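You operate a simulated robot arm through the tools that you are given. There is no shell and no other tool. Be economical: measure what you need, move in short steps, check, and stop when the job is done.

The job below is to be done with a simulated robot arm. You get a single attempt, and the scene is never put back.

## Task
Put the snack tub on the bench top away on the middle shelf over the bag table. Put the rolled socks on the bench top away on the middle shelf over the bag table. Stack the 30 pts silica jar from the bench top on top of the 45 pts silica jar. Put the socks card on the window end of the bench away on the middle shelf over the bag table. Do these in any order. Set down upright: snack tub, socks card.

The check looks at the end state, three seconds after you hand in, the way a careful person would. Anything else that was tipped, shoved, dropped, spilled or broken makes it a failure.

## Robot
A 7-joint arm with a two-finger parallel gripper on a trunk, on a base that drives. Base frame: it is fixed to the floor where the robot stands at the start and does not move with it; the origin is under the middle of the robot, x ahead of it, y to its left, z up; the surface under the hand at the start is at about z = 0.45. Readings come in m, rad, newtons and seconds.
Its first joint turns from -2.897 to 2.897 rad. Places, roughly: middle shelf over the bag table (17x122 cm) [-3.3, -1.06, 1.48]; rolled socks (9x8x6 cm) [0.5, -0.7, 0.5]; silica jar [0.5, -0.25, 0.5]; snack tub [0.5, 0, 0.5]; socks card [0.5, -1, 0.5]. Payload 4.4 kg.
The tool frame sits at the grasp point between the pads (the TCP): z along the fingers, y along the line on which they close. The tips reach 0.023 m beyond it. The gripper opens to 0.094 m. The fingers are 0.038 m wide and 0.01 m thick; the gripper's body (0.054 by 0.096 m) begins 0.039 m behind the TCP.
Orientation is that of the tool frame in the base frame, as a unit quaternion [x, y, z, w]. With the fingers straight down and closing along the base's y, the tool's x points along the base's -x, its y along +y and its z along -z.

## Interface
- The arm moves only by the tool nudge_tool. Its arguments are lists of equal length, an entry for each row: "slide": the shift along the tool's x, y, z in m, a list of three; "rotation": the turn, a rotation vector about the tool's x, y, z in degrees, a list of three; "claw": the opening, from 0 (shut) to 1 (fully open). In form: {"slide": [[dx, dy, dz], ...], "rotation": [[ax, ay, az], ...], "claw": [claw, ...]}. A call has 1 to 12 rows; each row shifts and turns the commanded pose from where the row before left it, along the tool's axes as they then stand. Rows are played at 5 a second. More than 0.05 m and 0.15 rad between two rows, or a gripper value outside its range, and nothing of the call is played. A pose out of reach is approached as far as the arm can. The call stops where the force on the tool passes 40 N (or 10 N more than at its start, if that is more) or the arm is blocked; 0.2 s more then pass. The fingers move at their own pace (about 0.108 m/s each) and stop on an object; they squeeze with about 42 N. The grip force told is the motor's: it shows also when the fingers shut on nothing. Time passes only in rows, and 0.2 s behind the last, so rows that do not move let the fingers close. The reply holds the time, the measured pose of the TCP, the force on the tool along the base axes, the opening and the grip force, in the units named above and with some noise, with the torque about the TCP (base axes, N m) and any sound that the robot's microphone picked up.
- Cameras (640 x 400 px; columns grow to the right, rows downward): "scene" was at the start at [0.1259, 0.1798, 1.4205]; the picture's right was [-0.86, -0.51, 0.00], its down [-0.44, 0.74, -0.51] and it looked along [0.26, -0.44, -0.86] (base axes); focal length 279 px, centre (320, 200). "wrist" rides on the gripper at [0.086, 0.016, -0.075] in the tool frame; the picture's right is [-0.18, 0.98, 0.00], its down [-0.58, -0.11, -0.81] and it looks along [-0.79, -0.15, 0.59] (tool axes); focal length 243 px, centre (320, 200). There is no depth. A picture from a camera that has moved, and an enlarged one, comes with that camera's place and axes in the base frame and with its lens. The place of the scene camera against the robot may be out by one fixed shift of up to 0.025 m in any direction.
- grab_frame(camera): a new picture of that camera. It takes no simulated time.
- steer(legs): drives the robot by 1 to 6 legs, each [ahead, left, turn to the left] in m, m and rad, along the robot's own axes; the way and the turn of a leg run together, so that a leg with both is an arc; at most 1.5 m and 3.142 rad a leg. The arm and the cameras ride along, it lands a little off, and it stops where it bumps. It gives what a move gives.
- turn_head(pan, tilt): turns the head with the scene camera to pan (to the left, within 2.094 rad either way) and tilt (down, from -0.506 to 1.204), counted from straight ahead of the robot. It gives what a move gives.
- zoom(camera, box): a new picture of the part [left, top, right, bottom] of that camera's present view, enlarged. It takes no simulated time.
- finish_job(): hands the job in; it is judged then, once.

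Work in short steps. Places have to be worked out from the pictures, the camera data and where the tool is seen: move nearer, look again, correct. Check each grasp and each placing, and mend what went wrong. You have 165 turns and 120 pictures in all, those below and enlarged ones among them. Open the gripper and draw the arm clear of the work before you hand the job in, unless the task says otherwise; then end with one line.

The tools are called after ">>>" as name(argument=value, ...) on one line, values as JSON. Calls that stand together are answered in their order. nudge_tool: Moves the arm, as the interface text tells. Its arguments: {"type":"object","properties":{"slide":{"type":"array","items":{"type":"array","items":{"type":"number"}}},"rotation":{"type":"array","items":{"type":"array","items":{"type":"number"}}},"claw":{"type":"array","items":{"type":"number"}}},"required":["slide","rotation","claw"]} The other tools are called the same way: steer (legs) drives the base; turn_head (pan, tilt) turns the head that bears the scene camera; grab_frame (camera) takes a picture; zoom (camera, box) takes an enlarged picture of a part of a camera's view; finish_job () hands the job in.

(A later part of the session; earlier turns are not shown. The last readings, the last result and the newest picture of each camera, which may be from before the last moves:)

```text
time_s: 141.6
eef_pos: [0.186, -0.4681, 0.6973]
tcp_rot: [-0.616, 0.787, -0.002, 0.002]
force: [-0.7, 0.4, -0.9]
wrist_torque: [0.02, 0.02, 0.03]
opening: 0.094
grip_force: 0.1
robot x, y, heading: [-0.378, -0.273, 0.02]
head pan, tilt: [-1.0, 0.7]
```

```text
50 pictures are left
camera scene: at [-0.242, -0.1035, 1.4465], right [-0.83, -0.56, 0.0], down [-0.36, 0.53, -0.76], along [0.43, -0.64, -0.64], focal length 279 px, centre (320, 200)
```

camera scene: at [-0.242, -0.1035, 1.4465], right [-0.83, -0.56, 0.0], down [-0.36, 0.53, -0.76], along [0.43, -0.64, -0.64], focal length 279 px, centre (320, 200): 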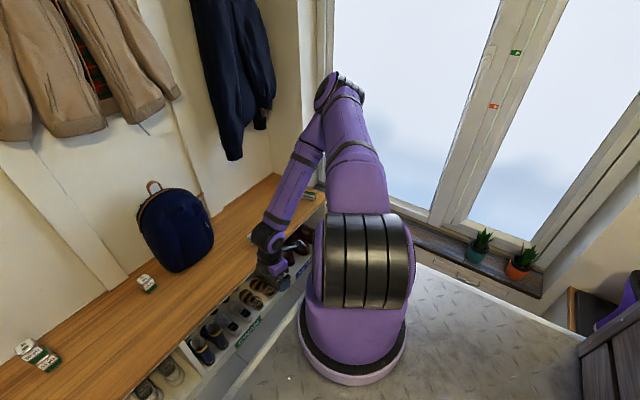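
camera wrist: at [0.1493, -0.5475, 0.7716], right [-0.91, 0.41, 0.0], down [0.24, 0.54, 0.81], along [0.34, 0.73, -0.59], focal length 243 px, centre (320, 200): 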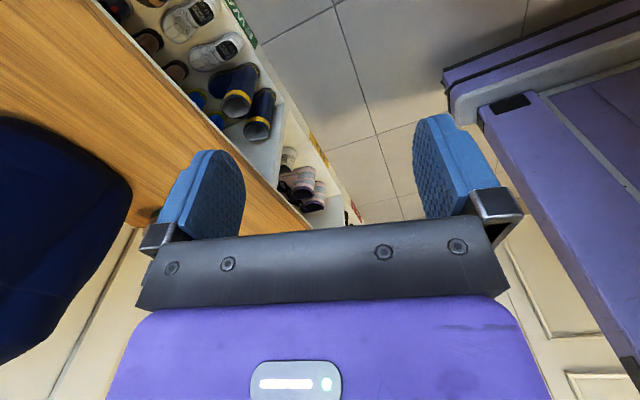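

Elbow is at y≈-0.7, leaving room. Shift the robot to about (-0.25,-0.47).

>>> steer(legs=[[0.124, -0.2, 0]])

>>> nudge_tool(slide=[[0.003, -0.044, 0], [0.003, -0.044, 0], [0.003, -0.044, 0]], rotation=[[0, 0, 0], [0, 0, 0], [0, 0, 0]], claw=[1, 1, 1])

>>> grab_frame(camera="wrist")

```text
time_s: 143.4
eef_pos: [0.314, -0.6666, 0.6983]
tcp_rot: [-0.617, 0.787, -0.002, 0.002]
force: [0.4, 0.0, -0.1]
wrist_torque: [0.0, -0.01, 0.01]
opening: 0.0939
grip_force: 0.1
robot x, y, heading: [-0.2492, -0.4738, 0.021]
head pan, tilt: [-1.0, 0.7]
```

```text
time_s: 144.2
eef_pos: [0.3949, -0.6382, 0.7027]
tcp_rot: [-0.614, 0.789, -0.01, 0.008]
force: [0.4, 0.2, 0.5]
wrist_torque: [0.01, -0.01, -0.05]
opening: 0.0941
grip_force: 0.1
out of reach, approached as far as the arm can: row 1, 2, 3
robot x, y, heading: [-0.247, -0.4718, 0.018]
head pan, tilt: [-1.0, 0.7]
```

```text
49 pictures are left
camera wrist: at [0.3582, -0.7169, 0.7759], right [-0.91, 0.42, -0.02], down [0.23, 0.54, 0.81], along [0.36, 0.73, -0.59], focal length 243 px, centre (320, 200)
```

wrist: 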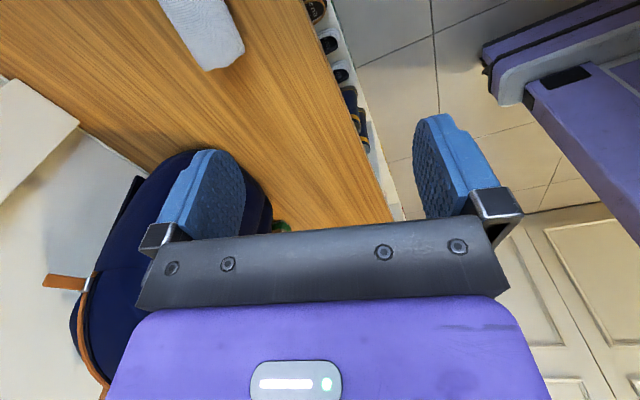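

At the wrist limit. Back the robot off slightly and reduce the yaw to ~70°, then move to the view pose.

>>> steer(legs=[[-0.12, -0.06, 0]])

>>> nudge_tool(slide=[[0, 0, 0], [-0.0072, -0.042, 0], [-0.0072, -0.042, 0], [-0.0072, -0.042, 0], [-0.0072, -0.042, 0], [-0.0072, -0.042, 0], [0, 0, 0]], rotation=[[0, 0, 6], [0, 0, 0], [0, 0, 0], [0, 0, 0], [0, 0, 0], [0, 0, 0], [0, 0, 0]], claw=[1, 1, 1, 1, 1, 1, 1])

>>> grab_frame(camera="wrist")

```text
time_s: 145.5
eef_pos: [0.2949, -0.6916, 0.7018]
tcp_rot: [-0.613, 0.79, -0.01, 0.007]
force: [-0.1, -0.4, -0.2]
wrist_torque: [-0.04, 0.0, 0.0]
opening: 0.094
grip_force: 0.1
robot x, y, heading: [-0.3514, -0.5266, 0.023]
head pan, tilt: [-1.0, 0.7]
stopped in leg 1: the robot was blocked; the commanded pose is now the measured one
```

```text
time_s: 147.1
eef_pos: [0.3895, -0.6457, 0.6949]
tcp_rot: [-0.566, 0.824, -0.021, 0.015]
force: [0.1, -0.1, 0.2]
wrist_torque: [0.0, 0.0, 0.0]
opening: 0.094
grip_force: 0.1
out of reach, approached as far as the arm can: row 2, 3, 4, 5, 6
robot x, y, heading: [-0.3481, -0.5258, 0.021]
head pan, tilt: [-1.0, 0.7]
```

```text
48 pictures are left
camera wrist: at [0.34, -0.7201, 0.7666], right [-0.85, 0.52, -0.05], down [0.27, 0.52, 0.81], along [0.45, 0.68, -0.58], focal length 243 px, centre (320, 200)
```

wrist: 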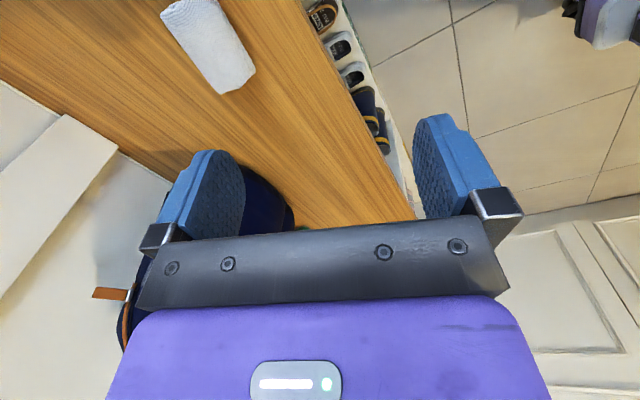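

Blocked by something at the rear right; I won't go further that way. Scene geometry suggests the roll is only ~8.3 cm long (AABB 9x8 with 14° yaw), so I can grip it end-to-end with tool heading ≈-14°, no big yaw needed. Rotate the tool back and drive forward.

>>> nudge_tool(slide=[[0, 0, 0], [0, 0, 0], [0, 0, 0], [0, 0, 0], [0, 0, 0], [0, 0, 0], [0, 0, 0], [0, 0, 0], [0, 0, 0], [0, 0, 0]], rotation=[[0, 0, 8.4], [0, 0, 8.4], [0, 0, 8.4], [0, 0, 8.4], [0, 0, 8.4], [0, 0, 8.4], [0, 0, 8.4], [0, 0, 8.4], [0, 0, 8.4], [0, 0, 7]], claw=[1, 1, 1, 1, 1, 1, 1, 1, 1, 1])

>>> steer(legs=[[0.1, 0.08, 0]])

>>> grab_frame(camera="wrist")

>>> turn_head(pan=-2.0, tilt=0.6)

>>> grab_frame(camera="scene")

```text
time_s: 149.3
eef_pos: [0.3886, -0.6455, 0.6922]
tcp_rot: [0.115, 0.993, -0.003, 0.013]
force: [0.3, 0.5, -0.6]
wrist_torque: [0.0, 0.01, 0.0]
opening: 0.0941
grip_force: 0.1
robot x, y, heading: [-0.3471, -0.5327, 0.02]
head pan, tilt: [-1.0, 0.7]
```

```text
time_s: 150.6
eef_pos: [0.4882, -0.563, 0.6922]
tcp_rot: [0.113, 0.993, -0.002, 0.013]
force: [0.2, 0.3, 0.2]
wrist_torque: [-0.01, -0.01, 0.04]
opening: 0.0941
grip_force: 0.1
robot x, y, heading: [-0.2541, -0.4453, 0.022]
head pan, tilt: [-1.0, 0.7]
```

```text
47 pictures are left
camera wrist: at [0.4055, -0.5274, 0.7636], right [0.4, 0.92, 0.0], down [0.52, -0.23, 0.82], along [0.75, -0.33, -0.57], focal length 243 px, centre (320, 200)
```

wrist: 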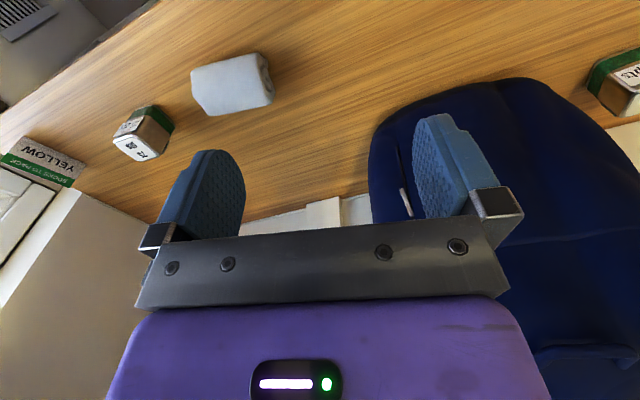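

```text
time_s: 151.9
eef_pos: [0.4877, -0.5627, 0.6918]
tcp_rot: [0.113, 0.994, -0.003, 0.013]
force: [-0.2, -0.3, 0.2]
wrist_torque: [-0.02, 0.01, 0.0]
opening: 0.0945
grip_force: 0.0
robot x, y, heading: [-0.2523, -0.4408, 0.022]
head pan, tilt: [-2.0, 0.6]
```

```text
46 pictures are left
camera scene: at [-0.2008, -0.2855, 1.4551], right [-0.92, 0.39, 0.0], down [0.22, 0.52, -0.83], along [-0.33, -0.76, -0.56], focal length 279 px, centre (320, 200)
```

scene: 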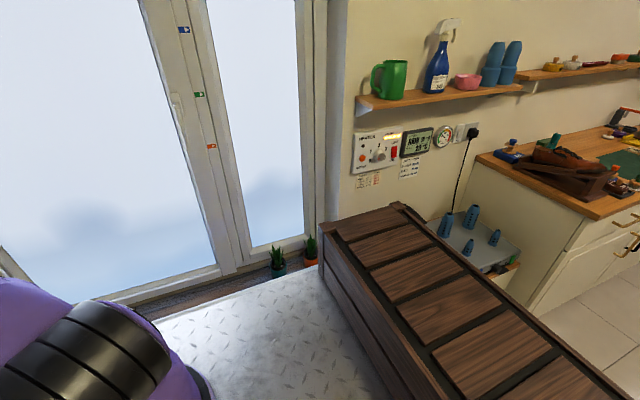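

Zoom on the socks to measure length and width accurately.

>>> zoom(camera="wrist", box=[173, 40, 301, 120])

```text
5.00 times, centred on (237, 80) of wrist
camera zoom: at [0.4055, -0.5274, 0.7637], right [0.4, 0.92, 0.0], down [0.52, -0.23, 0.82], along [0.75, -0.33, -0.57], focal length 1213 px, centre (735, 800)
```

zoom: 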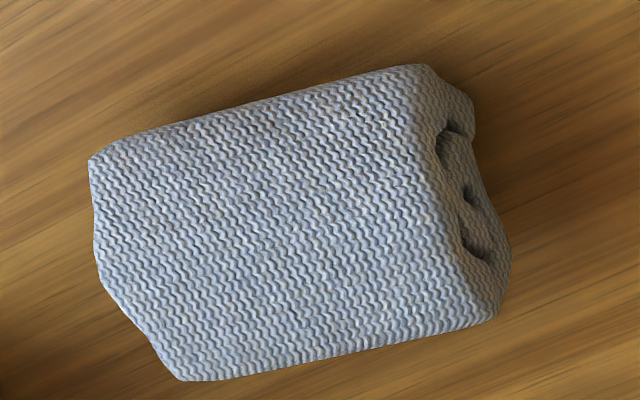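

Estimated centre (0.512,-0.686), length ≈0.083–0.09, axis matches tool heading -13°. Move beside it, tilt 40° and look.

>>> nudge_tool(slide=[[0.0114, -0.0379, 0.01], [0.0114, -0.0379, 0.01], [0.0114, -0.0379, 0.01], [0, 0, 0], [0, 0, 0], [0, 0, 0], [0, 0, 0], [0, 0, 0], [0, 0, 0]], rotation=[[0, 0, 0], [0, 0, 0], [0, 0, 0], [0, -8, 0], [0, -8, 0], [0, -8, 0], [0, -8, 0], [0, -8, 0], [0, 0, 0]], claw=[1, 1, 1, 1, 1, 1, 1, 1, 1])

>>> grab_frame(camera="wrist")

```text
time_s: 153.9
eef_pos: [0.4432, -0.6702, 0.7089]
tcp_rot: [0.105, 0.93, -0.041, 0.351]
force: [0.7, 0.7, 0.0]
wrist_torque: [0.03, 0.0, 0.03]
opening: 0.0941
grip_force: 0.1
out of reach, approached as far as the arm can: row 6, 7, 8
robot x, y, heading: [-0.2506, -0.447, 0.025]
head pan, tilt: [-2.0, 0.6]
```

```text
44 pictures are left
camera wrist: at [0.3364, -0.6305, 0.7072], right [0.36, 0.93, 0.12], down [-0.12, -0.08, 0.99], along [0.93, -0.37, 0.08], focal length 243 px, centre (320, 200)
```

wrist: 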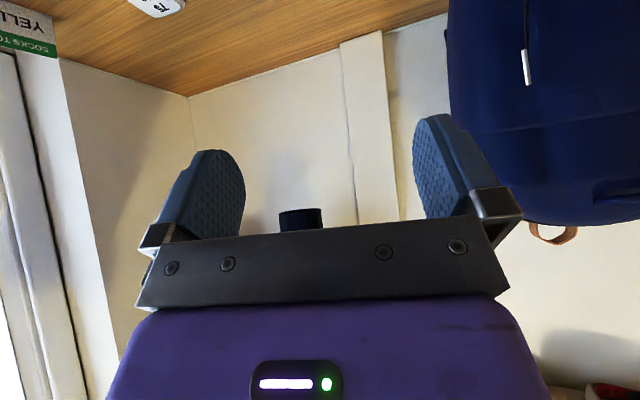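

Again limited. Look at the arm posture.

>>> turn_head(pan=-0.8, tilt=0.55)

>>> grab_frame(camera="scene")

```text
time_s: 155.3
eef_pos: [0.442, -0.6717, 0.7097]
tcp_rot: [0.105, 0.93, -0.04, 0.351]
force: [-0.5, 1.1, -0.7]
wrist_torque: [0.01, -0.03, 0.02]
opening: 0.0941
grip_force: 0.1
robot x, y, heading: [-0.2505, -0.442, 0.026]
head pan, tilt: [-0.799, 0.55]
```

```text
43 pictures are left
camera scene: at [-0.1019, -0.2673, 1.4596], right [-0.7, -0.71, 0.0], down [-0.37, 0.37, -0.85], along [0.61, -0.6, -0.52], focal length 279 px, centre (320, 200)
```

scene: 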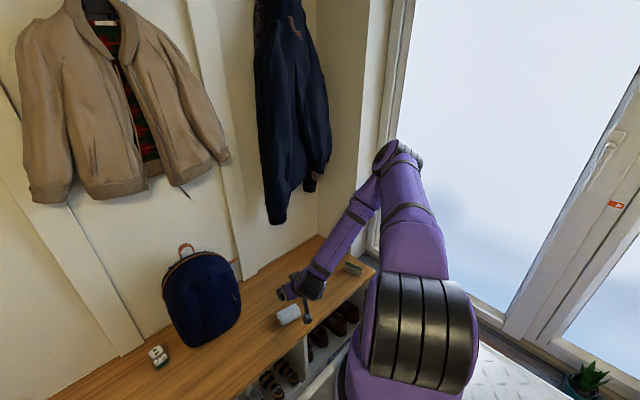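

The elbow has swung to the right. I'll straighten the tool heading, raise it and bring it in front of the robot, then come down again in line.

>>> nudge_tool(slide=[[-0.0289, 0.02, -0.0345], [-0.0289, 0.02, -0.0345], [-0.0289, 0.02, -0.0345], [-0.0289, 0.02, -0.0345], [-0.0289, 0.02, -0.0345], [-0.0289, 0.02, -0.0345], [-0.0289, 0.02, -0.0345], [-0.0289, 0.02, -0.0345], [-0.0289, 0.02, -0.0345], [-0.0289, 0.02, -0.0345], [0, 0, 0], [0, 0, 0]], rotation=[[0, 0, 0], [0, 0, 0], [0, 0, 0], [0, 0, 0], [0, 0, 0], [0, 0, 0], [0, 0, 0], [0, 0, 0], [0, 0, 0], [0, 0, 0], [-4.5, 0, -5.35], [-4.5, 0, -5.35]], claw=[1, 1, 1, 1, 1, 1, 1, 1, 1, 1, 1, 1])

>>> steer(legs=[[-0.05, 0.12, 0]])

>>> grab_frame(camera="scene")

```text
time_s: 157.9
eef_pos: [0.4769, -0.4718, 1.1581]
tcp_rot: [-0.01, 0.935, -0.001, 0.354]
force: [0.1, 0.6, -0.5]
wrist_torque: [-0.03, 0.03, 0.0]
opening: 0.0941
grip_force: 0.1
robot x, y, heading: [-0.2511, -0.4461, 0.024]
head pan, tilt: [-0.799, 0.55]
```

```text
time_s: 159.2
eef_pos: [0.4245, -0.3522, 1.1593]
tcp_rot: [-0.009, 0.936, -0.001, 0.353]
force: [-0.5, 0.7, 0.0]
wrist_torque: [0.0, -0.01, 0.01]
opening: 0.094
grip_force: 0.1
robot x, y, heading: [-0.3073, -0.321, 0.022]
head pan, tilt: [-0.799, 0.55]
```

```text
42 pictures are left
camera scene: at [-0.1545, -0.1475, 1.4596], right [-0.7, -0.71, 0.0], down [-0.37, 0.37, -0.85], along [0.61, -0.6, -0.52], focal length 279 px, centre (320, 200)
```

scene: 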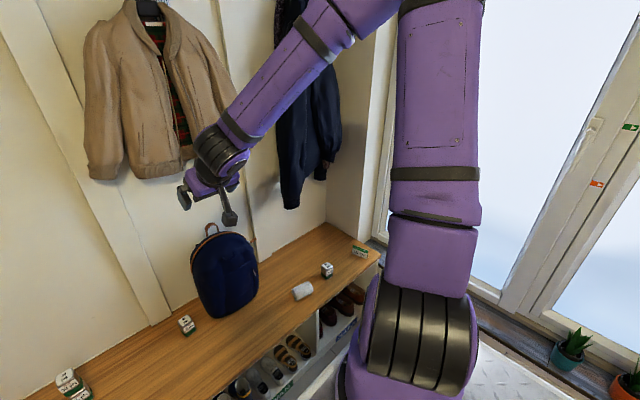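

Posture looks more natural. Descend straight to z≈0.75 and check.

>>> nudge_tool(slide=[[0.0289, 0, 0.0345], [0.0289, 0, 0.0345], [0.0289, 0, 0.0345], [0.0289, 0, 0.0345], [0.0289, 0, 0.0345], [0.0289, 0, 0.0345], [0.0289, 0, 0.0345], [0.0289, 0, 0.0345], [0.0289, 0, 0.0345]], rotation=[[0, 0, 0], [0, 0, 0], [0, 0, 0], [0, 0, 0], [0, 0, 0], [0, 0, 0], [0, 0, 0], [0, 0, 0], [0, 0, 0]], claw=[1, 1, 1, 1, 1, 1, 1, 1, 1])

>>> grab_frame(camera="scene")

```text
time_s: 161.2
eef_pos: [0.4333, -0.3539, 0.7543]
tcp_rot: [-0.01, 0.935, -0.001, 0.353]
force: [0.4, 0.3, -0.2]
wrist_torque: [0.0, -0.01, 0.02]
opening: 0.0941
grip_force: 0.1
robot x, y, heading: [-0.3055, -0.326, 0.02]
head pan, tilt: [-0.799, 0.55]
```

```text
41 pictures are left
camera scene: at [-0.1548, -0.1475, 1.4596], right [-0.7, -0.71, 0.0], down [-0.37, 0.37, -0.85], along [0.61, -0.6, -0.52], focal length 279 px, centre (320, 200)
```

scene: 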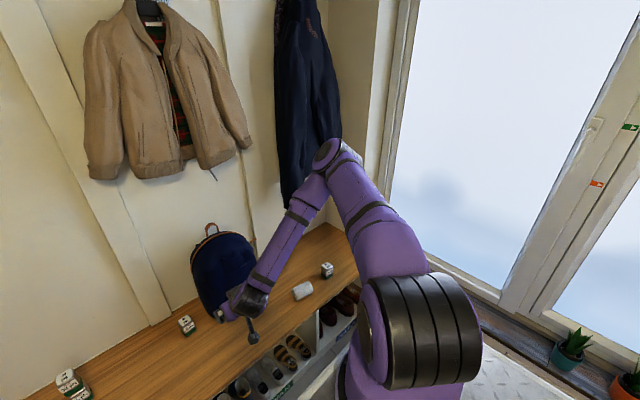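

No limit hit now. Use the base to bring the tool to the socks: shift right and turn -14°.

>>> steer(legs=[[0.021, -0.136, 0], [0, 0, -0.25]])

>>> nudge_tool(slide=[[0.0289, 0, 0.0345], [0.0289, 0, 0.0345], [0, 0, 0]], rotation=[[0, 0, 0], [0, 0, 0], [0, 0, 0]], claw=[1, 1, 1])

>>> grab_frame(camera="wrist")

```text
time_s: 163.3
eef_pos: [0.4281, -0.6723, 0.7553]
tcp_rot: [0.108, 0.929, -0.045, 0.35]
force: [-0.7, -0.2, -0.8]
wrist_torque: [-0.02, -0.02, 0.0]
opening: 0.0941
grip_force: 0.1
robot x, y, heading: [-0.2785, -0.4618, -0.226]
head pan, tilt: [-0.799, 0.55]
```

```text
time_s: 164.1
eef_pos: [0.4388, -0.6767, 0.6997]
tcp_rot: [0.107, 0.93, -0.044, 0.35]
force: [0.5, -1.0, -0.2]
wrist_torque: [-0.03, -0.02, 0.0]
opening: 0.0939
grip_force: 0.1
out of reach, approached as far as the arm can: row 2
robot x, y, heading: [-0.2792, -0.4587, -0.224]
head pan, tilt: [-0.799, 0.55]
```

```text
40 pictures are left
camera wrist: at [0.3321, -0.6346, 0.6985], right [0.36, 0.93, 0.11], down [-0.12, -0.08, 0.99], along [0.92, -0.37, 0.08], focal length 243 px, centre (320, 200)
```

wrist: 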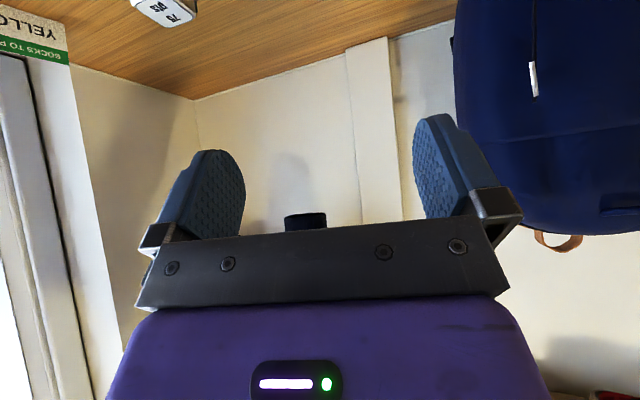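

The limit is the wrist bend at low height. For an end-to-end grip the tilt just spins the roll about its own axis, so I can grasp it vertically and tilt later. Untilt now.

>>> nudge_tool(slide=[[0, 0, 0], [0, 0, 0], [0, 0, 0], [0, 0, 0], [0, 0, 0], [0, 0, 0]], rotation=[[0, 8.25, 0], [0, 8.25, 0], [0, 8.25, 0], [0, 8.25, 0], [0, 8.25, 0], [0, 0, 0]], claw=[1, 1, 1, 1, 1, 1])

>>> grab_frame(camera="wrist")

```text
time_s: 165.5
eef_pos: [0.4393, -0.6758, 0.7022]
tcp_rot: [0.117, 0.993, -0.004, 0.0]
force: [0.2, 0.3, 0.2]
wrist_torque: [-0.01, -0.01, -0.05]
opening: 0.0942
grip_force: 0.1
robot x, y, heading: [-0.2771, -0.4579, -0.225]
head pan, tilt: [-0.799, 0.55]
```

```text
39 pictures are left
camera wrist: at [0.3587, -0.6399, 0.7752], right [0.41, 0.91, -0.01], down [0.54, -0.23, 0.81], along [0.74, -0.33, -0.59], focal length 243 px, centre (320, 200)
```

wrist: 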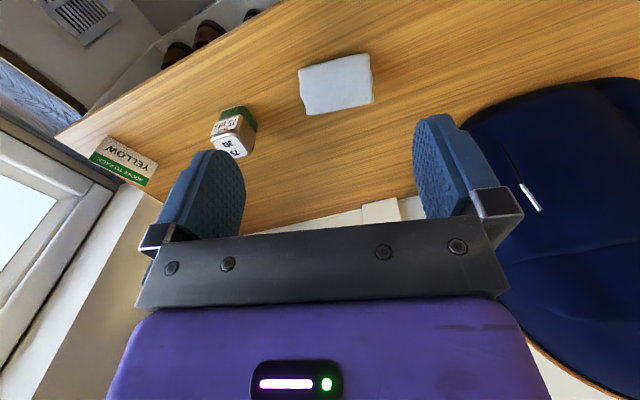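

Zoom on the socks from this aligned pose.

>>> zoom(camera="wrist", box=[272, 40, 400, 120])

```text
5.00 times, centred on (336, 80) of wrist
camera zoom: at [0.3587, -0.6399, 0.7752], right [0.41, 0.91, -0.01], down [0.54, -0.23, 0.81], along [0.74, -0.33, -0.59], focal length 1213 px, centre (240, 800)
```

zoom: 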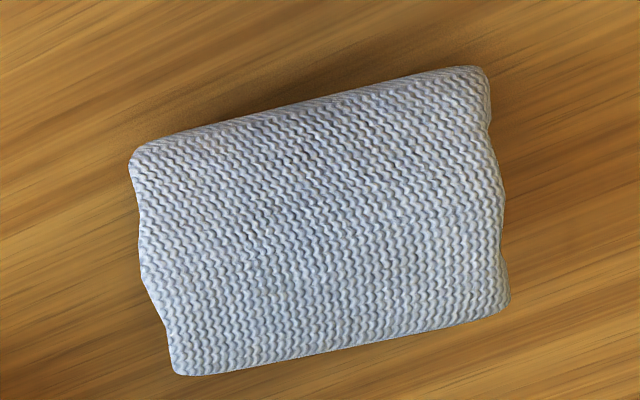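

Length ≈0.084, axis 11° off y, centre ≈(0.509,-0.687). Correct yaw, move over and descend to z≈0.57 for a last check.

>>> nudge_tool(slide=[[0, 0, 0], [-0.035, 0.001, 0], [-0.0355, 0.0012, 0], [0, 0, 0.044], [0, 0, 0.044], [0, 0, 0.044], [0, 0, 0]], rotation=[[0, 0, -2.4], [0, 0, 0], [0, 0, 0], [0, 0, 0], [0, 0, 0], [0, 0, 0], [0, 0, 0]], claw=[1, 1, 1, 1, 1, 1, 1])

>>> grab_frame(camera="wrist")

```text
time_s: 167.1
eef_pos: [0.5016, -0.6866, 0.6471]
tcp_rot: [0.096, 0.995, -0.003, 0.001]
force: [0.3, -0.3, 0.0]
wrist_torque: [0.01, 0.02, -0.01]
opening: 0.094
grip_force: 0.1
out of reach, approached as far as the arm can: row 5, 6
robot x, y, heading: [-0.28, -0.4606, -0.227]
head pan, tilt: [-0.799, 0.55]
```

```text
37 pictures are left
camera wrist: at [0.4195, -0.6539, 0.7203], right [0.37, 0.93, -0.01], down [0.55, -0.21, 0.81], along [0.75, -0.3, -0.59], focal length 243 px, centre (320, 200)
```

wrist: 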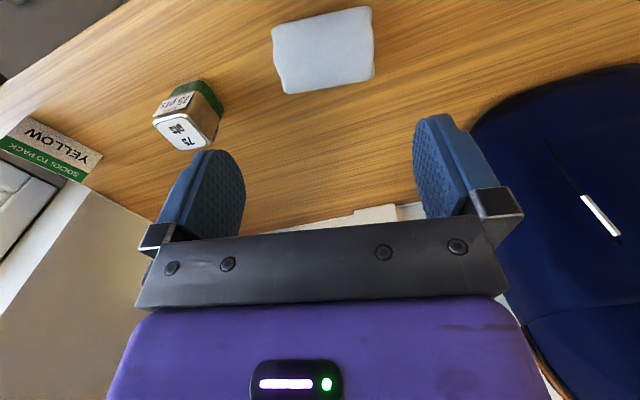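

Still limited when close in; back the robot 0.15 m and reach out more instead.

>>> steer(legs=[[-0.16, 0.0, 0]])

>>> nudge_tool(slide=[[-0.04, 0, 0], [-0.04, 0, 0], [-0.04, 0, 0], [-0.04, 0, 0], [0, 0, 0.03], [0, 0, 0.03], [0, 0, 0]], rotation=[[0, 0, 0], [0, 0, 0], [0, 0, 0], [0, 0, 0], [0, 0, 0], [0, 0, 0], [0, 0, 0]], claw=[1, 1, 1, 1, 1, 1, 1])

```text
time_s: 168.6
eef_pos: [0.3427, -0.6506, 0.6467]
tcp_rot: [0.095, 0.995, -0.004, 0.0]
force: [-0.3, 0.4, 0.5]
wrist_torque: [0.02, -0.02, -0.03]
opening: 0.094
grip_force: 0.0
robot x, y, heading: [-0.4373, -0.4237, -0.227]
head pan, tilt: [-0.799, 0.55]
```

```text
time_s: 170.2
eef_pos: [0.4712, -0.6721, 0.6952]
tcp_rot: [0.096, 0.995, -0.003, 0.001]
force: [-0.4, -0.3, 0.4]
wrist_torque: [0.05, 0.01, 0.0]
opening: 0.0941
grip_force: 0.1
out of reach, approached as far as the arm can: row 1, 2, 3, 4, 5, 6
robot x, y, heading: [-0.434, -0.4247, -0.222]
head pan, tilt: [-0.799, 0.55]
```

I'll try to bring the elbow back by retracting, raising, and yawing the tool to the negative side.

>>> nudge_tool(slide=[[0.043, 0, -0.02], [0.043, 0, -0.02], [0.043, 0, -0.02], [0.043, 0, -0.02], [0.043, 0, -0.02], [0.043, 0, -0.02], [0.043, 0, -0.02]], rotation=[[0, 0, 0], [0, 0, 0], [0, 0, 0], [0, 0, 0], [0, 0, 0], [0, 0, 0], [0, 0, 0]], claw=[1, 1, 1, 1, 1, 1, 1])

>>> nudge_tool(slide=[[0, 0, 0], [0, 0, 0], [0, 0, 0], [0, 0, 0], [0, 0, 0], [0, 0, 0], [0, 0, 0], [0, 0, 0], [0, 0, 0], [0, 0, 0], [0, 0, 0], [0, 0, 0]], rotation=[[0, 0, 8.4], [0, 0, 8.4], [0, 0, 8.4], [0, 0, 8.4], [0, 0, 8.4], [0, 0, 8.4], [0, 0, 8.4], [0, 0, 8.4], [0, 0, 8.4], [0, 0, 8.4], [0, 0, 8.4], [0, 0, 8.4]], claw=[1, 1, 1, 1, 1, 1, 1, 1, 1, 1, 1, 1])

>>> grab_frame(camera="scene")

```text
time_s: 171.8
eef_pos: [0.1769, -0.6154, 0.8364]
tcp_rot: [0.096, 0.995, -0.003, 0.0]
force: [0.0, 0.3, 0.0]
wrist_torque: [0.02, 0.01, 0.03]
opening: 0.0941
grip_force: 0.1
robot x, y, heading: [-0.4378, -0.4253, -0.22]
head pan, tilt: [-0.799, 0.55]
```

```text
time_s: 174.4
eef_pos: [0.1762, -0.6131, 0.8341]
tcp_rot: [0.829, 0.56, -0.002, 0.004]
force: [0.8, -0.8, 0.9]
wrist_torque: [-0.02, 0.01, 0.03]
opening: 0.0941
grip_force: 0.0
robot x, y, heading: [-0.4353, -0.4249, -0.228]
head pan, tilt: [-0.799, 0.55]
```

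```text
36 pictures are left
camera scene: at [-0.249, -0.2924, 1.4596], right [-0.86, -0.52, 0.0], down [-0.27, 0.45, -0.85], along [0.44, -0.73, -0.52], focal length 279 px, centre (320, 200)
```

scene: 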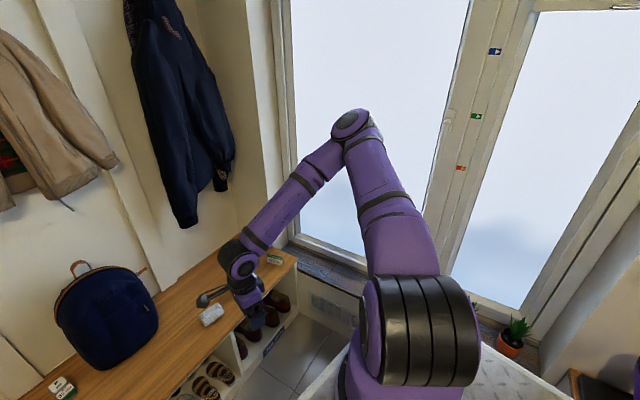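

Interesting: here H=-112° is fully reachable. Test how low the tool can go at this distance (free space in front of the bench).

>>> nudge_tool(slide=[[0, 0, 0.043], [0, 0, 0.043], [0, 0, 0.043], [0, 0, 0.043], [0, 0, 0.043], [0, 0, 0.043], [0, 0, 0.043], [0, 0, 0.043]], rotation=[[0, 0, 0], [0, 0, 0], [0, 0, 0], [0, 0, 0], [0, 0, 0], [0, 0, 0], [0, 0, 0], [0, 0, 0]], claw=[1, 1, 1, 1, 1, 1, 1, 1])

```text
time_s: 176.2
eef_pos: [0.2005, -0.6191, 0.6493]
tcp_rot: [0.828, 0.561, -0.002, 0.003]
force: [0.3, -1.0, -0.9]
wrist_torque: [0.02, 0.01, 0.02]
opening: 0.0943
grip_force: 0.0
out of reach, approached as far as the arm can: row 5, 6, 7, 8
robot x, y, heading: [-0.4381, -0.4249, -0.229]
head pan, tilt: [-0.799, 0.55]
```

The shoulder's lowest lean is the limit: the forearm must hang vertically, as in the first jar pick (target at robot-rel ≈(0.51,-0.38)). Re-park accordingly: straighten the robot heading and yaw the tool back to ≈-11°.

>>> steer(legs=[[0, 0.1, 0], [0, 0, 0.229]])

>>> nudge_tool(slide=[[0, 0, -0.03], [0, 0, -0.03], [0, 0, 0], [0, 0, 0], [0, 0, 0], [0, 0, 0], [0, 0, 0], [0, 0, 0], [0, 0, 0], [0, 0, 0], [0, 0, 0]], rotation=[[0, 0, -8], [0, 0, -8], [0, 0, -8], [0, 0, -8], [0, 0, -8], [0, 0, -8], [0, 0, -8], [0, 0, -8], [0, 0, -8], [0, 0, -8], [0, 0, -8]], claw=[1, 1, 1, 1, 1, 1, 1, 1, 1, 1, 1])

```text
time_s: 178.1
eef_pos: [0.2495, -0.3741, 0.6496]
tcp_rot: [0.76, 0.65, -0.002, 0.004]
force: [0.2, 0.1, -0.2]
wrist_torque: [-0.01, 0.02, -0.01]
opening: 0.094
grip_force: 0.1
robot x, y, heading: [-0.4147, -0.3319, -0.002]
head pan, tilt: [-0.799, 0.55]
```

```text
time_s: 180.5
eef_pos: [0.2508, -0.3747, 0.7098]
tcp_rot: [0.094, 0.996, -0.004, 0.001]
force: [-0.7, -0.2, 0.4]
wrist_torque: [0.03, 0.05, -0.03]
opening: 0.0937
grip_force: 0.1
robot x, y, heading: [-0.4133, -0.3256, -0.002]
head pan, tilt: [-0.799, 0.55]
```

Now retract the tool to the robot's right-front, then drive forward.

>>> nudge_tool(slide=[[0.0166, -0.041, 0], [0.0166, -0.041, 0], [0.0166, -0.041, 0], [0.0166, -0.041, 0], [0.0166, -0.041, 0], [0.0166, -0.041, 0], [0.0166, -0.041, 0], [0.0166, -0.041, 0], [0.0166, -0.041, 0]], rotation=[[0, 0, 0], [0, 0, 0], [0, 0, 0], [0, 0, 0], [0, 0, 0], [0, 0, 0], [0, 0, 0], [0, 0, 0], [0, 0, 0]], claw=[1, 1, 1, 1, 1, 1, 1, 1, 1])

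>>> steer(legs=[[0.4, 0.02, 0]])

>>> grab_frame(camera="wrist")

```text
time_s: 182.5
eef_pos: [0.037, -0.7102, 0.7092]
tcp_rot: [0.095, 0.995, -0.004, 0.001]
force: [1.5, 0.6, 0.5]
wrist_torque: [0.0, 0.05, -0.02]
opening: 0.094
grip_force: 0.0
robot x, y, heading: [-0.4145, -0.3265, -0.002]
head pan, tilt: [-0.799, 0.55]
```

```text
time_s: 185.0
eef_pos: [0.435, -0.6901, 0.7091]
tcp_rot: [0.094, 0.996, -0.003, 0.001]
force: [-0.6, 0.4, 1.5]
wrist_torque: [0.0, -0.02, 0.0]
opening: 0.094
grip_force: 0.1
robot x, y, heading: [-0.0172, -0.3098, -0.003]
head pan, tilt: [-0.799, 0.55]
```

```text
35 pictures are left
camera wrist: at [0.3527, -0.6584, 0.7833], right [0.37, 0.93, -0.01], down [0.55, -0.21, 0.81], along [0.75, -0.3, -0.59], focal length 243 px, centre (320, 200)
```

wrist: 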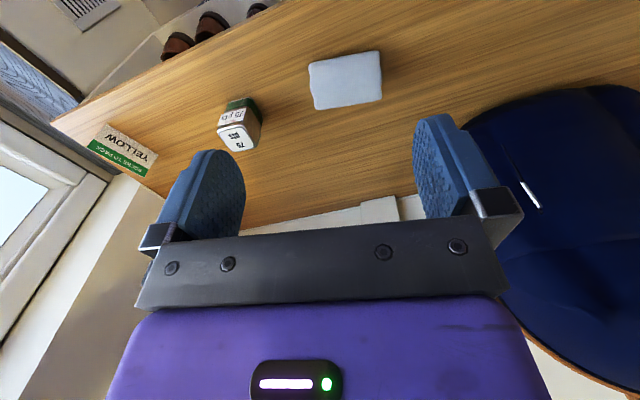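

Socks centre confirmed ≈(0.508,-0.687). Move over and descend to 0.56.

>>> nudge_tool(slide=[[-0.036, 0.0084, 0], [-0.036, 0.0084, 0], [0, 0, 0.04], [0, 0, 0.04], [0, 0, 0.04], [0, 0, 0.025], [0, 0, 0]], rotation=[[0, 0, 0], [0, 0, 0], [0, 0, 0], [0, 0, 0], [0, 0, 0], [0, 0, 0], [0, 0, 0]], claw=[1, 1, 1, 1, 1, 1, 1])

>>> grab_frame(camera="wrist")

```text
time_s: 186.6
eef_pos: [0.5147, -0.6963, 0.6487]
tcp_rot: [0.094, 0.996, -0.003, 0.002]
force: [0.0, -0.8, 0.3]
wrist_torque: [-0.03, 0.01, 0.01]
opening: 0.0941
grip_force: 0.1
out of reach, approached as far as the arm can: row 4, 5, 6
robot x, y, heading: [-0.0217, -0.3082, 0.001]
head pan, tilt: [-0.799, 0.55]
```

```text
34 pictures are left
camera wrist: at [0.4322, -0.6635, 0.7222], right [0.37, 0.93, -0.01], down [0.55, -0.21, 0.81], along [0.75, -0.3, -0.59], focal length 243 px, centre (320, 200)
```

wrist: 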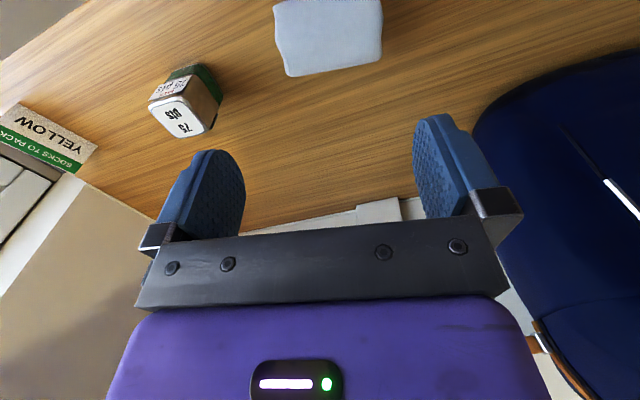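

The tool floor is stuck at z≈0.648 wherever I stand, unlike before the shelf trip, so the arm is in a different branch, entered while rising (row 3 "out of reach"). Back off and retrace that path: first raise and centre the arm.

>>> steer(legs=[[-0.4, 0.1, 0]])

>>> nudge_tool(slide=[[0, 0.03, -0.037], [0, 0.03, -0.037], [0, 0.03, -0.037], [0, 0.03, -0.037], [0, 0.03, -0.037], [0, 0.03, -0.037], [0, 0.03, -0.037], [0, 0.03, -0.037], [0, 0.03, -0.037], [0, 0.03, -0.037], [0, 0.03, -0.037], [0, 0.03, -0.037]], rotation=[[0, 0, -0.9], [0, 0, -0.9], [0, 0, -0.9], [0, 0, -0.9], [0, 0, -0.9], [0, 0, -0.9], [0, 0, -0.9], [0, 0, -0.9], [0, 0, -0.9], [0, 0, -0.9], [0, 0, -0.9], [0, 0, -0.9]], claw=[1, 1, 1, 1, 1, 1, 1, 1, 1, 1, 1, 1])

>>> nudge_tool(slide=[[-0.03, 0, 0], [-0.03, 0, 0], [-0.03, 0, 0], [0, 0, 0], [0, 0, 0], [0, 0, 0], [0, 0, 0], [0, 0, 0]], rotation=[[0, 0, 0], [0, 0, 0], [0, 0, 0], [0, -8, 0], [0, -8, 0], [0, -8, 0], [0, -8, 0], [0, -8, 0]], claw=[1, 1, 1, 1, 1, 1, 1, 1])

>>> turn_head(pan=-0.5, tilt=0.2)

>>> grab_frame(camera="scene")

```text
time_s: 189.1
eef_pos: [0.1246, -0.5941, 0.6492]
tcp_rot: [0.092, 0.996, -0.003, 0.001]
force: [-0.1, 0.1, 0.0]
wrist_torque: [-0.01, 0.01, 0.01]
opening: 0.094
grip_force: 0.1
robot x, y, heading: [-0.4115, -0.2099, 0.003]
head pan, tilt: [-0.799, 0.55]
```

```text
time_s: 191.7
eef_pos: [0.1583, -0.2327, 1.091]
tcp_rot: [-0.003, 1.0, -0.004, 0.001]
force: [-1.0, -0.4, -0.5]
wrist_torque: [0.0, 0.01, -0.01]
opening: 0.0942
grip_force: 0.0
robot x, y, heading: [-0.408, -0.207, 0.003]
head pan, tilt: [-0.799, 0.55]
```

```text
time_s: 193.5
eef_pos: [0.2584, -0.2294, 1.0925]
tcp_rot: [-0.004, 0.939, -0.002, 0.343]
force: [0.1, 0.6, 0.8]
wrist_torque: [-0.04, -0.01, -0.01]
opening: 0.0943
grip_force: 0.1
out of reach, approached as far as the arm can: row 8
robot x, y, heading: [-0.4089, -0.208, -0.003]
head pan, tilt: [-0.799, 0.55]
```

```text
time_s: 194.3
eef_pos: [0.2592, -0.2301, 1.0919]
tcp_rot: [-0.004, 0.94, -0.003, 0.342]
force: [0.2, 0.2, 0.4]
wrist_torque: [-0.01, 0.03, -0.03]
opening: 0.0937
grip_force: 0.0
robot x, y, heading: [-0.4082, -0.2103, 0.004]
head pan, tilt: [-0.499, 0.201]
```

```text
33 pictures are left
camera scene: at [-0.2366, -0.0156, 1.4918], right [-0.48, -0.88, 0.0], down [-0.18, 0.1, -0.98], along [0.86, -0.47, -0.2], focal length 279 px, centre (320, 200)
```

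scene: 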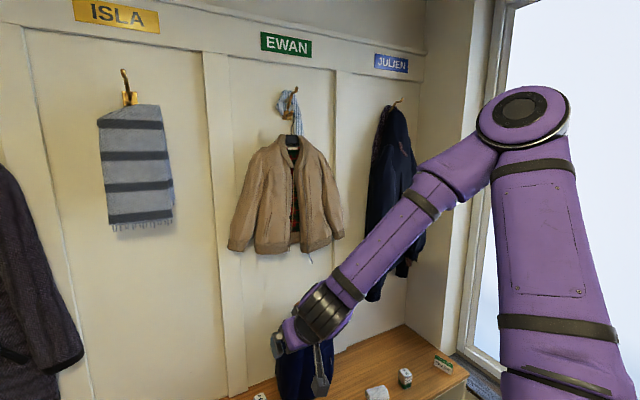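

A limit was hit at the same spot as on the first rise, so the branch may have switched. Test by descending here, in front of the bench.

>>> nudge_tool(slide=[[0.0289, 0, 0.0345], [0.0289, 0, 0.0345], [0.0289, 0, 0.0345], [0.0289, 0, 0.0345], [0.0289, 0, 0.0345], [0.0289, 0, 0.0345], [0.0289, 0, 0.0345], [0.0289, 0, 0.0345], [0.0289, 0, 0.0345], [0.0289, 0, 0.0345], [0.0289, 0, 0.0345], [0, 0, 0]], rotation=[[0, 0, 0], [0, 0, 0], [0, 0, 0], [0, 0, 0], [0, 0, 0], [0, 0, 0], [0, 0, 0], [0, 0, 0], [0, 0, 0], [0, 0, 0], [0, 0, 0], [0, 0, 0]], claw=[1, 1, 1, 1, 1, 1, 1, 1, 1, 1, 1, 1])

```text
time_s: 196.9
eef_pos: [0.2967, -0.2283, 0.7095]
tcp_rot: [-0.004, 0.94, -0.002, 0.342]
force: [0.6, 0.7, 0.7]
wrist_torque: [0.0, -0.01, -0.03]
opening: 0.094
grip_force: 0.0
out of reach, approached as far as the arm can: row 1, 9, 10, 11
robot x, y, heading: [-0.4095, -0.2093, 0.006]
head pan, tilt: [-0.499, 0.201]
```

Compare the arm's shape with the one at the earlier tub-lift pose: go to the same relative pose and head angles.

>>> nudge_tool(slide=[[-0.0315, 0, -0.0375], [-0.0315, 0, -0.0375], [-0.0315, 0, -0.0375], [-0.0315, 0, -0.0375], [-0.0315, 0, -0.0375], [-0.0315, 0, -0.0375], [-0.0315, 0, -0.0375], [0.0138, 0, -0.0186]], rotation=[[0, 0, 0], [0, 0, 0], [0, 0, 0], [0, 0, 0], [0, 0, 0], [0, 0, 0], [0, 0, 0], [0, 0, 0]], claw=[1, 1, 1, 1, 1, 1, 1, 1])

>>> turn_head(pan=-0.2, tilt=0.9)

>>> grab_frame(camera="scene")

```text
time_s: 198.7
eef_pos: [0.2742, -0.225, 1.0614]
tcp_rot: [-0.005, 0.939, -0.002, 0.343]
force: [0.8, -0.2, 0.0]
wrist_torque: [0.05, 0.0, -0.03]
opening: 0.094
grip_force: 0.1
robot x, y, heading: [-0.4056, -0.2075, 0.004]
head pan, tilt: [-0.499, 0.201]
```

```text
time_s: 199.8
eef_pos: [0.2742, -0.2259, 1.0611]
tcp_rot: [-0.004, 0.94, -0.003, 0.342]
force: [0.0, 0.3, -0.9]
wrist_torque: [0.02, -0.01, -0.01]
opening: 0.094
grip_force: 0.1
robot x, y, heading: [-0.4067, -0.2088, 0.005]
head pan, tilt: [-0.201, 0.901]
```

```text
32 pictures are left
camera scene: at [-0.2445, 0.0139, 1.4304], right [-0.2, -0.98, 0.0], down [-0.77, 0.15, -0.62], along [0.61, -0.12, -0.78], focal length 279 px, centre (320, 200)
```

scene: 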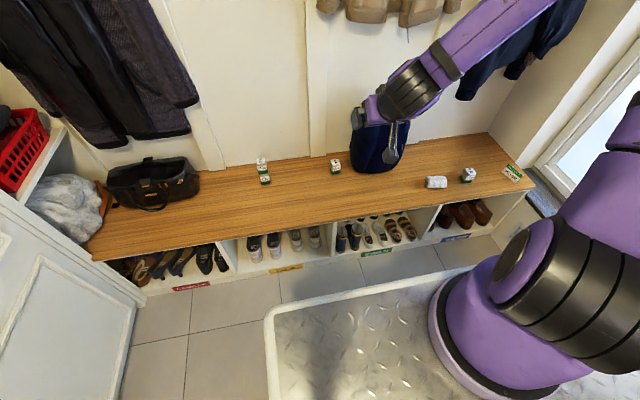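

The shoulder has rotated so the elbow hangs ~45° further right than before. I'll use a wrist-limit trick: untilt and yaw far to the negative side until the wrist saturates, which should swing the elbow back left.

>>> nudge_tool(slide=[[0, 0, 0], [0, 0, 0], [0, 0, 0], [0, 0, 0], [0, 0, 0], [0, 0, 0], [0, 0, 0], [0, 0, 0], [0, 0, 0], [0, 0, 0], [0, 0, 0], [0, 0, 0]], rotation=[[0, 8, 0], [0, 8, 0], [0, 8, 0], [0, 8, 0], [0, 8, 0], [0, 0, 8.5], [0, 0, 8.5], [0, 0, 8.5], [0, 0, 8.5], [0, 0, 8.5], [0, 0, 8.5], [0, 0, 8.5]], claw=[1, 1, 1, 1, 1, 1, 1, 1, 1, 1, 1, 1])

>>> nudge_tool(slide=[[0, 0, 0], [0, 0, 0], [0, 0, 0], [0, 0, 0], [0, 0, 0], [0, 0, 0], [0, 0, 0], [0, 0, 0], [0, 0, 0], [0, 0, 0], [0, 0, 0], [0, 0, 0]], rotation=[[0, 0, 8.5], [0, 0, 8.5], [0, 0, 8.5], [0, 0, 8.5], [0, 0, 8.5], [0, 0, 8.5], [0, 0, 8.5], [0, 0, 8.5], [0, 0, 8.5], [0, 0, 8.5], [0, 0, 8.5], [0, 0, 8.5]], claw=[1, 1, 1, 1, 1, 1, 1, 1, 1, 1, 1, 1])

>>> nudge_tool(slide=[[0, 0, 0], [0, 0, 0], [0, 0, 0], [0, 0, 0], [0, 0, 0], [0, 0, 0], [0, 0, 0], [0, 0, 0], [0, 0, 0], [0, 0, 0], [0, 0, 0], [0, 0, 0]], rotation=[[0, 0, 8.5], [0, 0, 8.5], [0, 0, 8.5], [0, 0, 8.5], [0, 0, 8.5], [0, 0, 8.5], [0, 0, 8.5], [0, 0, 8.5], [0, 0, 8.5], [0, 0, 8.5], [0, 0, 8.5], [0, 0, 8.5]], claw=[1, 1, 1, 1, 1, 1, 1, 1, 1, 1, 1, 1])

>>> grab_frame(camera="scene")

```text
time_s: 202.4
eef_pos: [0.274, -0.2251, 1.0604]
tcp_rot: [0.494, 0.869, -0.002, 0.003]
force: [-0.3, -0.2, 0.0]
wrist_torque: [0.0, 0.0, 0.01]
opening: 0.0941
grip_force: 0.0
robot x, y, heading: [-0.4086, -0.2116, 0.004]
head pan, tilt: [-0.201, 0.901]
```

```text
time_s: 205.0
eef_pos: [0.2746, -0.2257, 1.0602]
tcp_rot: [0.987, 0.162, 0.0, 0.005]
force: [-0.2, -0.3, -0.2]
wrist_torque: [0.02, -0.02, -0.01]
opening: 0.0938
grip_force: 0.1
robot x, y, heading: [-0.4089, -0.2122, 0.011]
head pan, tilt: [-0.201, 0.901]
```

```text
time_s: 207.6
eef_pos: [0.2755, -0.2266, 1.0609]
tcp_rot: [0.747, -0.665, 0.003, 0.002]
force: [-0.2, 0.7, 0.2]
wrist_torque: [0.02, 0.01, -0.01]
opening: 0.0937
grip_force: 0.1
robot x, y, heading: [-0.4095, -0.2103, 0.001]
head pan, tilt: [-0.201, 0.901]
```

```text
31 pictures are left
camera scene: at [-0.2445, 0.0139, 1.4303], right [-0.2, -0.98, 0.0], down [-0.77, 0.15, -0.62], along [0.61, -0.12, -0.78], focal length 279 px, centre (320, 200)
```

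scene: 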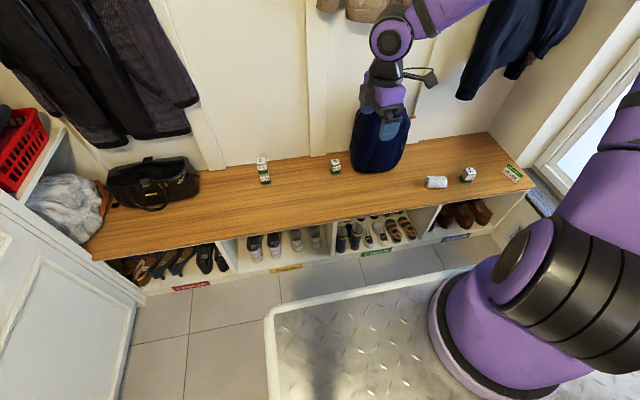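

Not saturated yet at -263°. Continue further.

>>> nudge_tool(slide=[[0, 0, 0], [0, 0, 0], [0, 0, 0], [0, 0, 0], [0, 0, 0], [0, 0, 0], [0, 0, 0], [0, 0, 0], [0, 0, 0], [0, 0, 0], [0, 0, 0], [0, 0, 0]], rotation=[[0, 0, 8.5], [0, 0, 8.5], [0, 0, 8.5], [0, 0, 8.5], [0, 0, 8.5], [0, 0, 8.5], [0, 0, 8.5], [0, 0, 8.5], [0, 0, 8.5], [0, 0, 8.5], [0, 0, 8.5], [0, 0, 8.5]], claw=[1, 1, 1, 1, 1, 1, 1, 1, 1, 1, 1, 1])

>>> grab_frame(camera="scene")

```text
time_s: 210.2
eef_pos: [0.2322, -0.4809, 1.1152]
tcp_rot: [0.028, 1.0, -0.005, 0.003]
force: [0.7, 0.3, -0.3]
wrist_torque: [-0.01, 0.02, -0.01]
opening: 0.0941
grip_force: 0.1
out of reach, approached as far as the arm can: row 8, 9, 10, 11, 12
robot x, y, heading: [-0.409, -0.2099, 0.004]
head pan, tilt: [-0.201, 0.901]
```

```text
30 pictures are left
camera scene: at [-0.2444, 0.0145, 1.4302], right [-0.19, -0.98, 0.0], down [-0.77, 0.15, -0.62], along [0.61, -0.12, -0.78], focal length 279 px, centre (320, 200)
```

scene: 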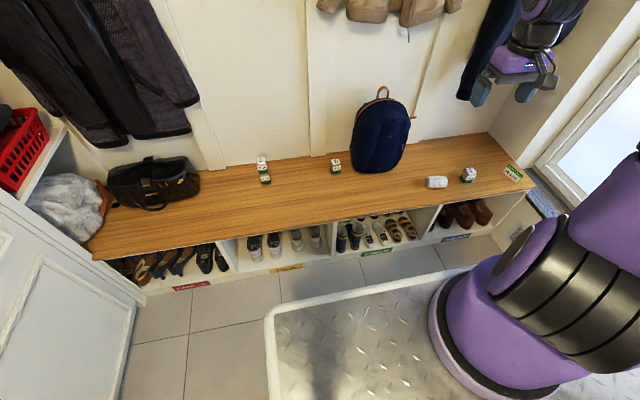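

The wrist saturated without swinging the elbow. Using the redundancy differently: with the arm high and close, an azimuth swing splits between joints 1 and 3, while low and far it is joint 1 only, so a loop (swing right when high, down, swing left when low) moves the elbow back left. First go to open floor and unwind the yaw.

>>> steer(legs=[[-0.9, 0.3, 0]])

>>> nudge_tool(slide=[[0, 0, 0], [0, 0, 0], [0, 0, 0], [0, 0, 0], [0, 0, 0], [0, 0, 0], [0, 0, 0], [0, 0, 0], [0, 0, 0], [0, 0, 0], [0, 0, 0], [0, 0, 0]], rotation=[[0, 0, -8.5], [0, 0, -8.5], [0, 0, -8.5], [0, 0, -8.5], [0, 0, -8.5], [0, 0, -8.5], [0, 0, -8.5], [0, 0, -8.5], [0, 0, -8.5], [0, 0, -8.5], [0, 0, -8.5], [0, 0, -8.5]], claw=[1, 1, 1, 1, 1, 1, 1, 1, 1, 1, 1, 1])

>>> nudge_tool(slide=[[0, 0, 0], [0, 0, 0], [0, 0, 0], [0, 0, 0], [0, 0, 0], [0, 0, 0], [0, 0, 0], [0, 0, 0], [0, 0, 0], [0, 0, 0], [0, 0, 0], [0, 0, 0]], rotation=[[0, 0, -8.5], [0, 0, -8.5], [0, 0, -8.5], [0, 0, -8.5], [0, 0, -8.5], [0, 0, -8.5], [0, 0, -8.5], [0, 0, -8.5], [0, 0, -8.5], [0, 0, -8.5], [0, 0, -8.5], [0, 0, -8.5]], claw=[1, 1, 1, 1, 1, 1, 1, 1, 1, 1, 1, 1])

>>> nudge_tool(slide=[[0, 0, 0], [0, 0, 0], [0, 0, 0], [0, 0, 0], [0, 0, 0], [0, 0, 0], [0, 0, 0], [0, 0, 0], [0, 0, 0], [0, 0, 0], [0, 0, 0], [0, 0, 0]], rotation=[[0, 0, -8.5], [0, 0, -8.5], [0, 0, -8.5], [0, 0, -8.5], [0, 0, -8.5], [0, 0, -8.5], [0, 0, -8.5], [0, 0, -8.5], [0, 0, -8.5], [0, 0, -8.5], [0, 0, -8.5], [0, 0, -8.5]], claw=[1, 1, 1, 1, 1, 1, 1, 1, 1, 1, 1, 1])

>>> nudge_tool(slide=[[0, 0, -0.04], [0, 0, -0.04], [0, 0, -0.04], [0, 0, -0.04], [0, 0, -0.04]], rotation=[[0, 0, -5], [0, 0, 0], [0, 0, 0], [0, 0, 0], [0, 0, 0]], claw=[1, 1, 1, 1, 1])

```text
time_s: 215.2
eef_pos: [-0.6796, -0.1867, 1.1144]
tcp_rot: [0.035, 0.999, -0.005, 0.002]
force: [0.3, -0.4, -0.3]
wrist_torque: [-0.01, 0.0, 0.03]
opening: 0.0941
grip_force: 0.0
robot x, y, heading: [-1.3128, 0.0972, -0.007]
head pan, tilt: [-0.201, 0.901]
```

```text
time_s: 217.8
eef_pos: [-0.6782, -0.185, 1.1144]
tcp_rot: [0.755, -0.655, 0.004, 0.002]
force: [0.9, -0.4, 0.0]
wrist_torque: [0.01, 0.0, 0.0]
opening: 0.0938
grip_force: 0.0
robot x, y, heading: [-1.3186, 0.0966, -0.008]
head pan, tilt: [-0.201, 0.901]
```

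```text
time_s: 220.4
eef_pos: [-0.679, -0.1856, 1.114]
tcp_rot: [0.985, 0.174, 0.002, 0.004]
force: [0.4, -1.0, 0.2]
wrist_torque: [-0.01, -0.01, -0.04]
opening: 0.0939
grip_force: 0.0
robot x, y, heading: [-1.3171, 0.095, -0.008]
head pan, tilt: [-0.201, 0.901]
```

```text
time_s: 223.0
eef_pos: [-0.6795, -0.1854, 1.1139]
tcp_rot: [0.484, 0.875, -0.003, 0.005]
force: [0.0, 0.2, 0.4]
wrist_torque: [-0.01, 0.01, -0.02]
opening: 0.0941
grip_force: 0.0
robot x, y, heading: [-1.3175, 0.0995, -0.009]
head pan, tilt: [-0.201, 0.901]
```

```text
time_s: 224.2
eef_pos: [-0.6783, -0.1834, 1.3134]
tcp_rot: [0.447, 0.895, -0.003, 0.004]
force: [-0.6, -0.2, -0.8]
wrist_torque: [-0.01, -0.03, 0.01]
opening: 0.094
grip_force: 0.1
robot x, y, heading: [-1.3177, 0.0958, -0.012]
head pan, tilt: [-0.201, 0.901]
```

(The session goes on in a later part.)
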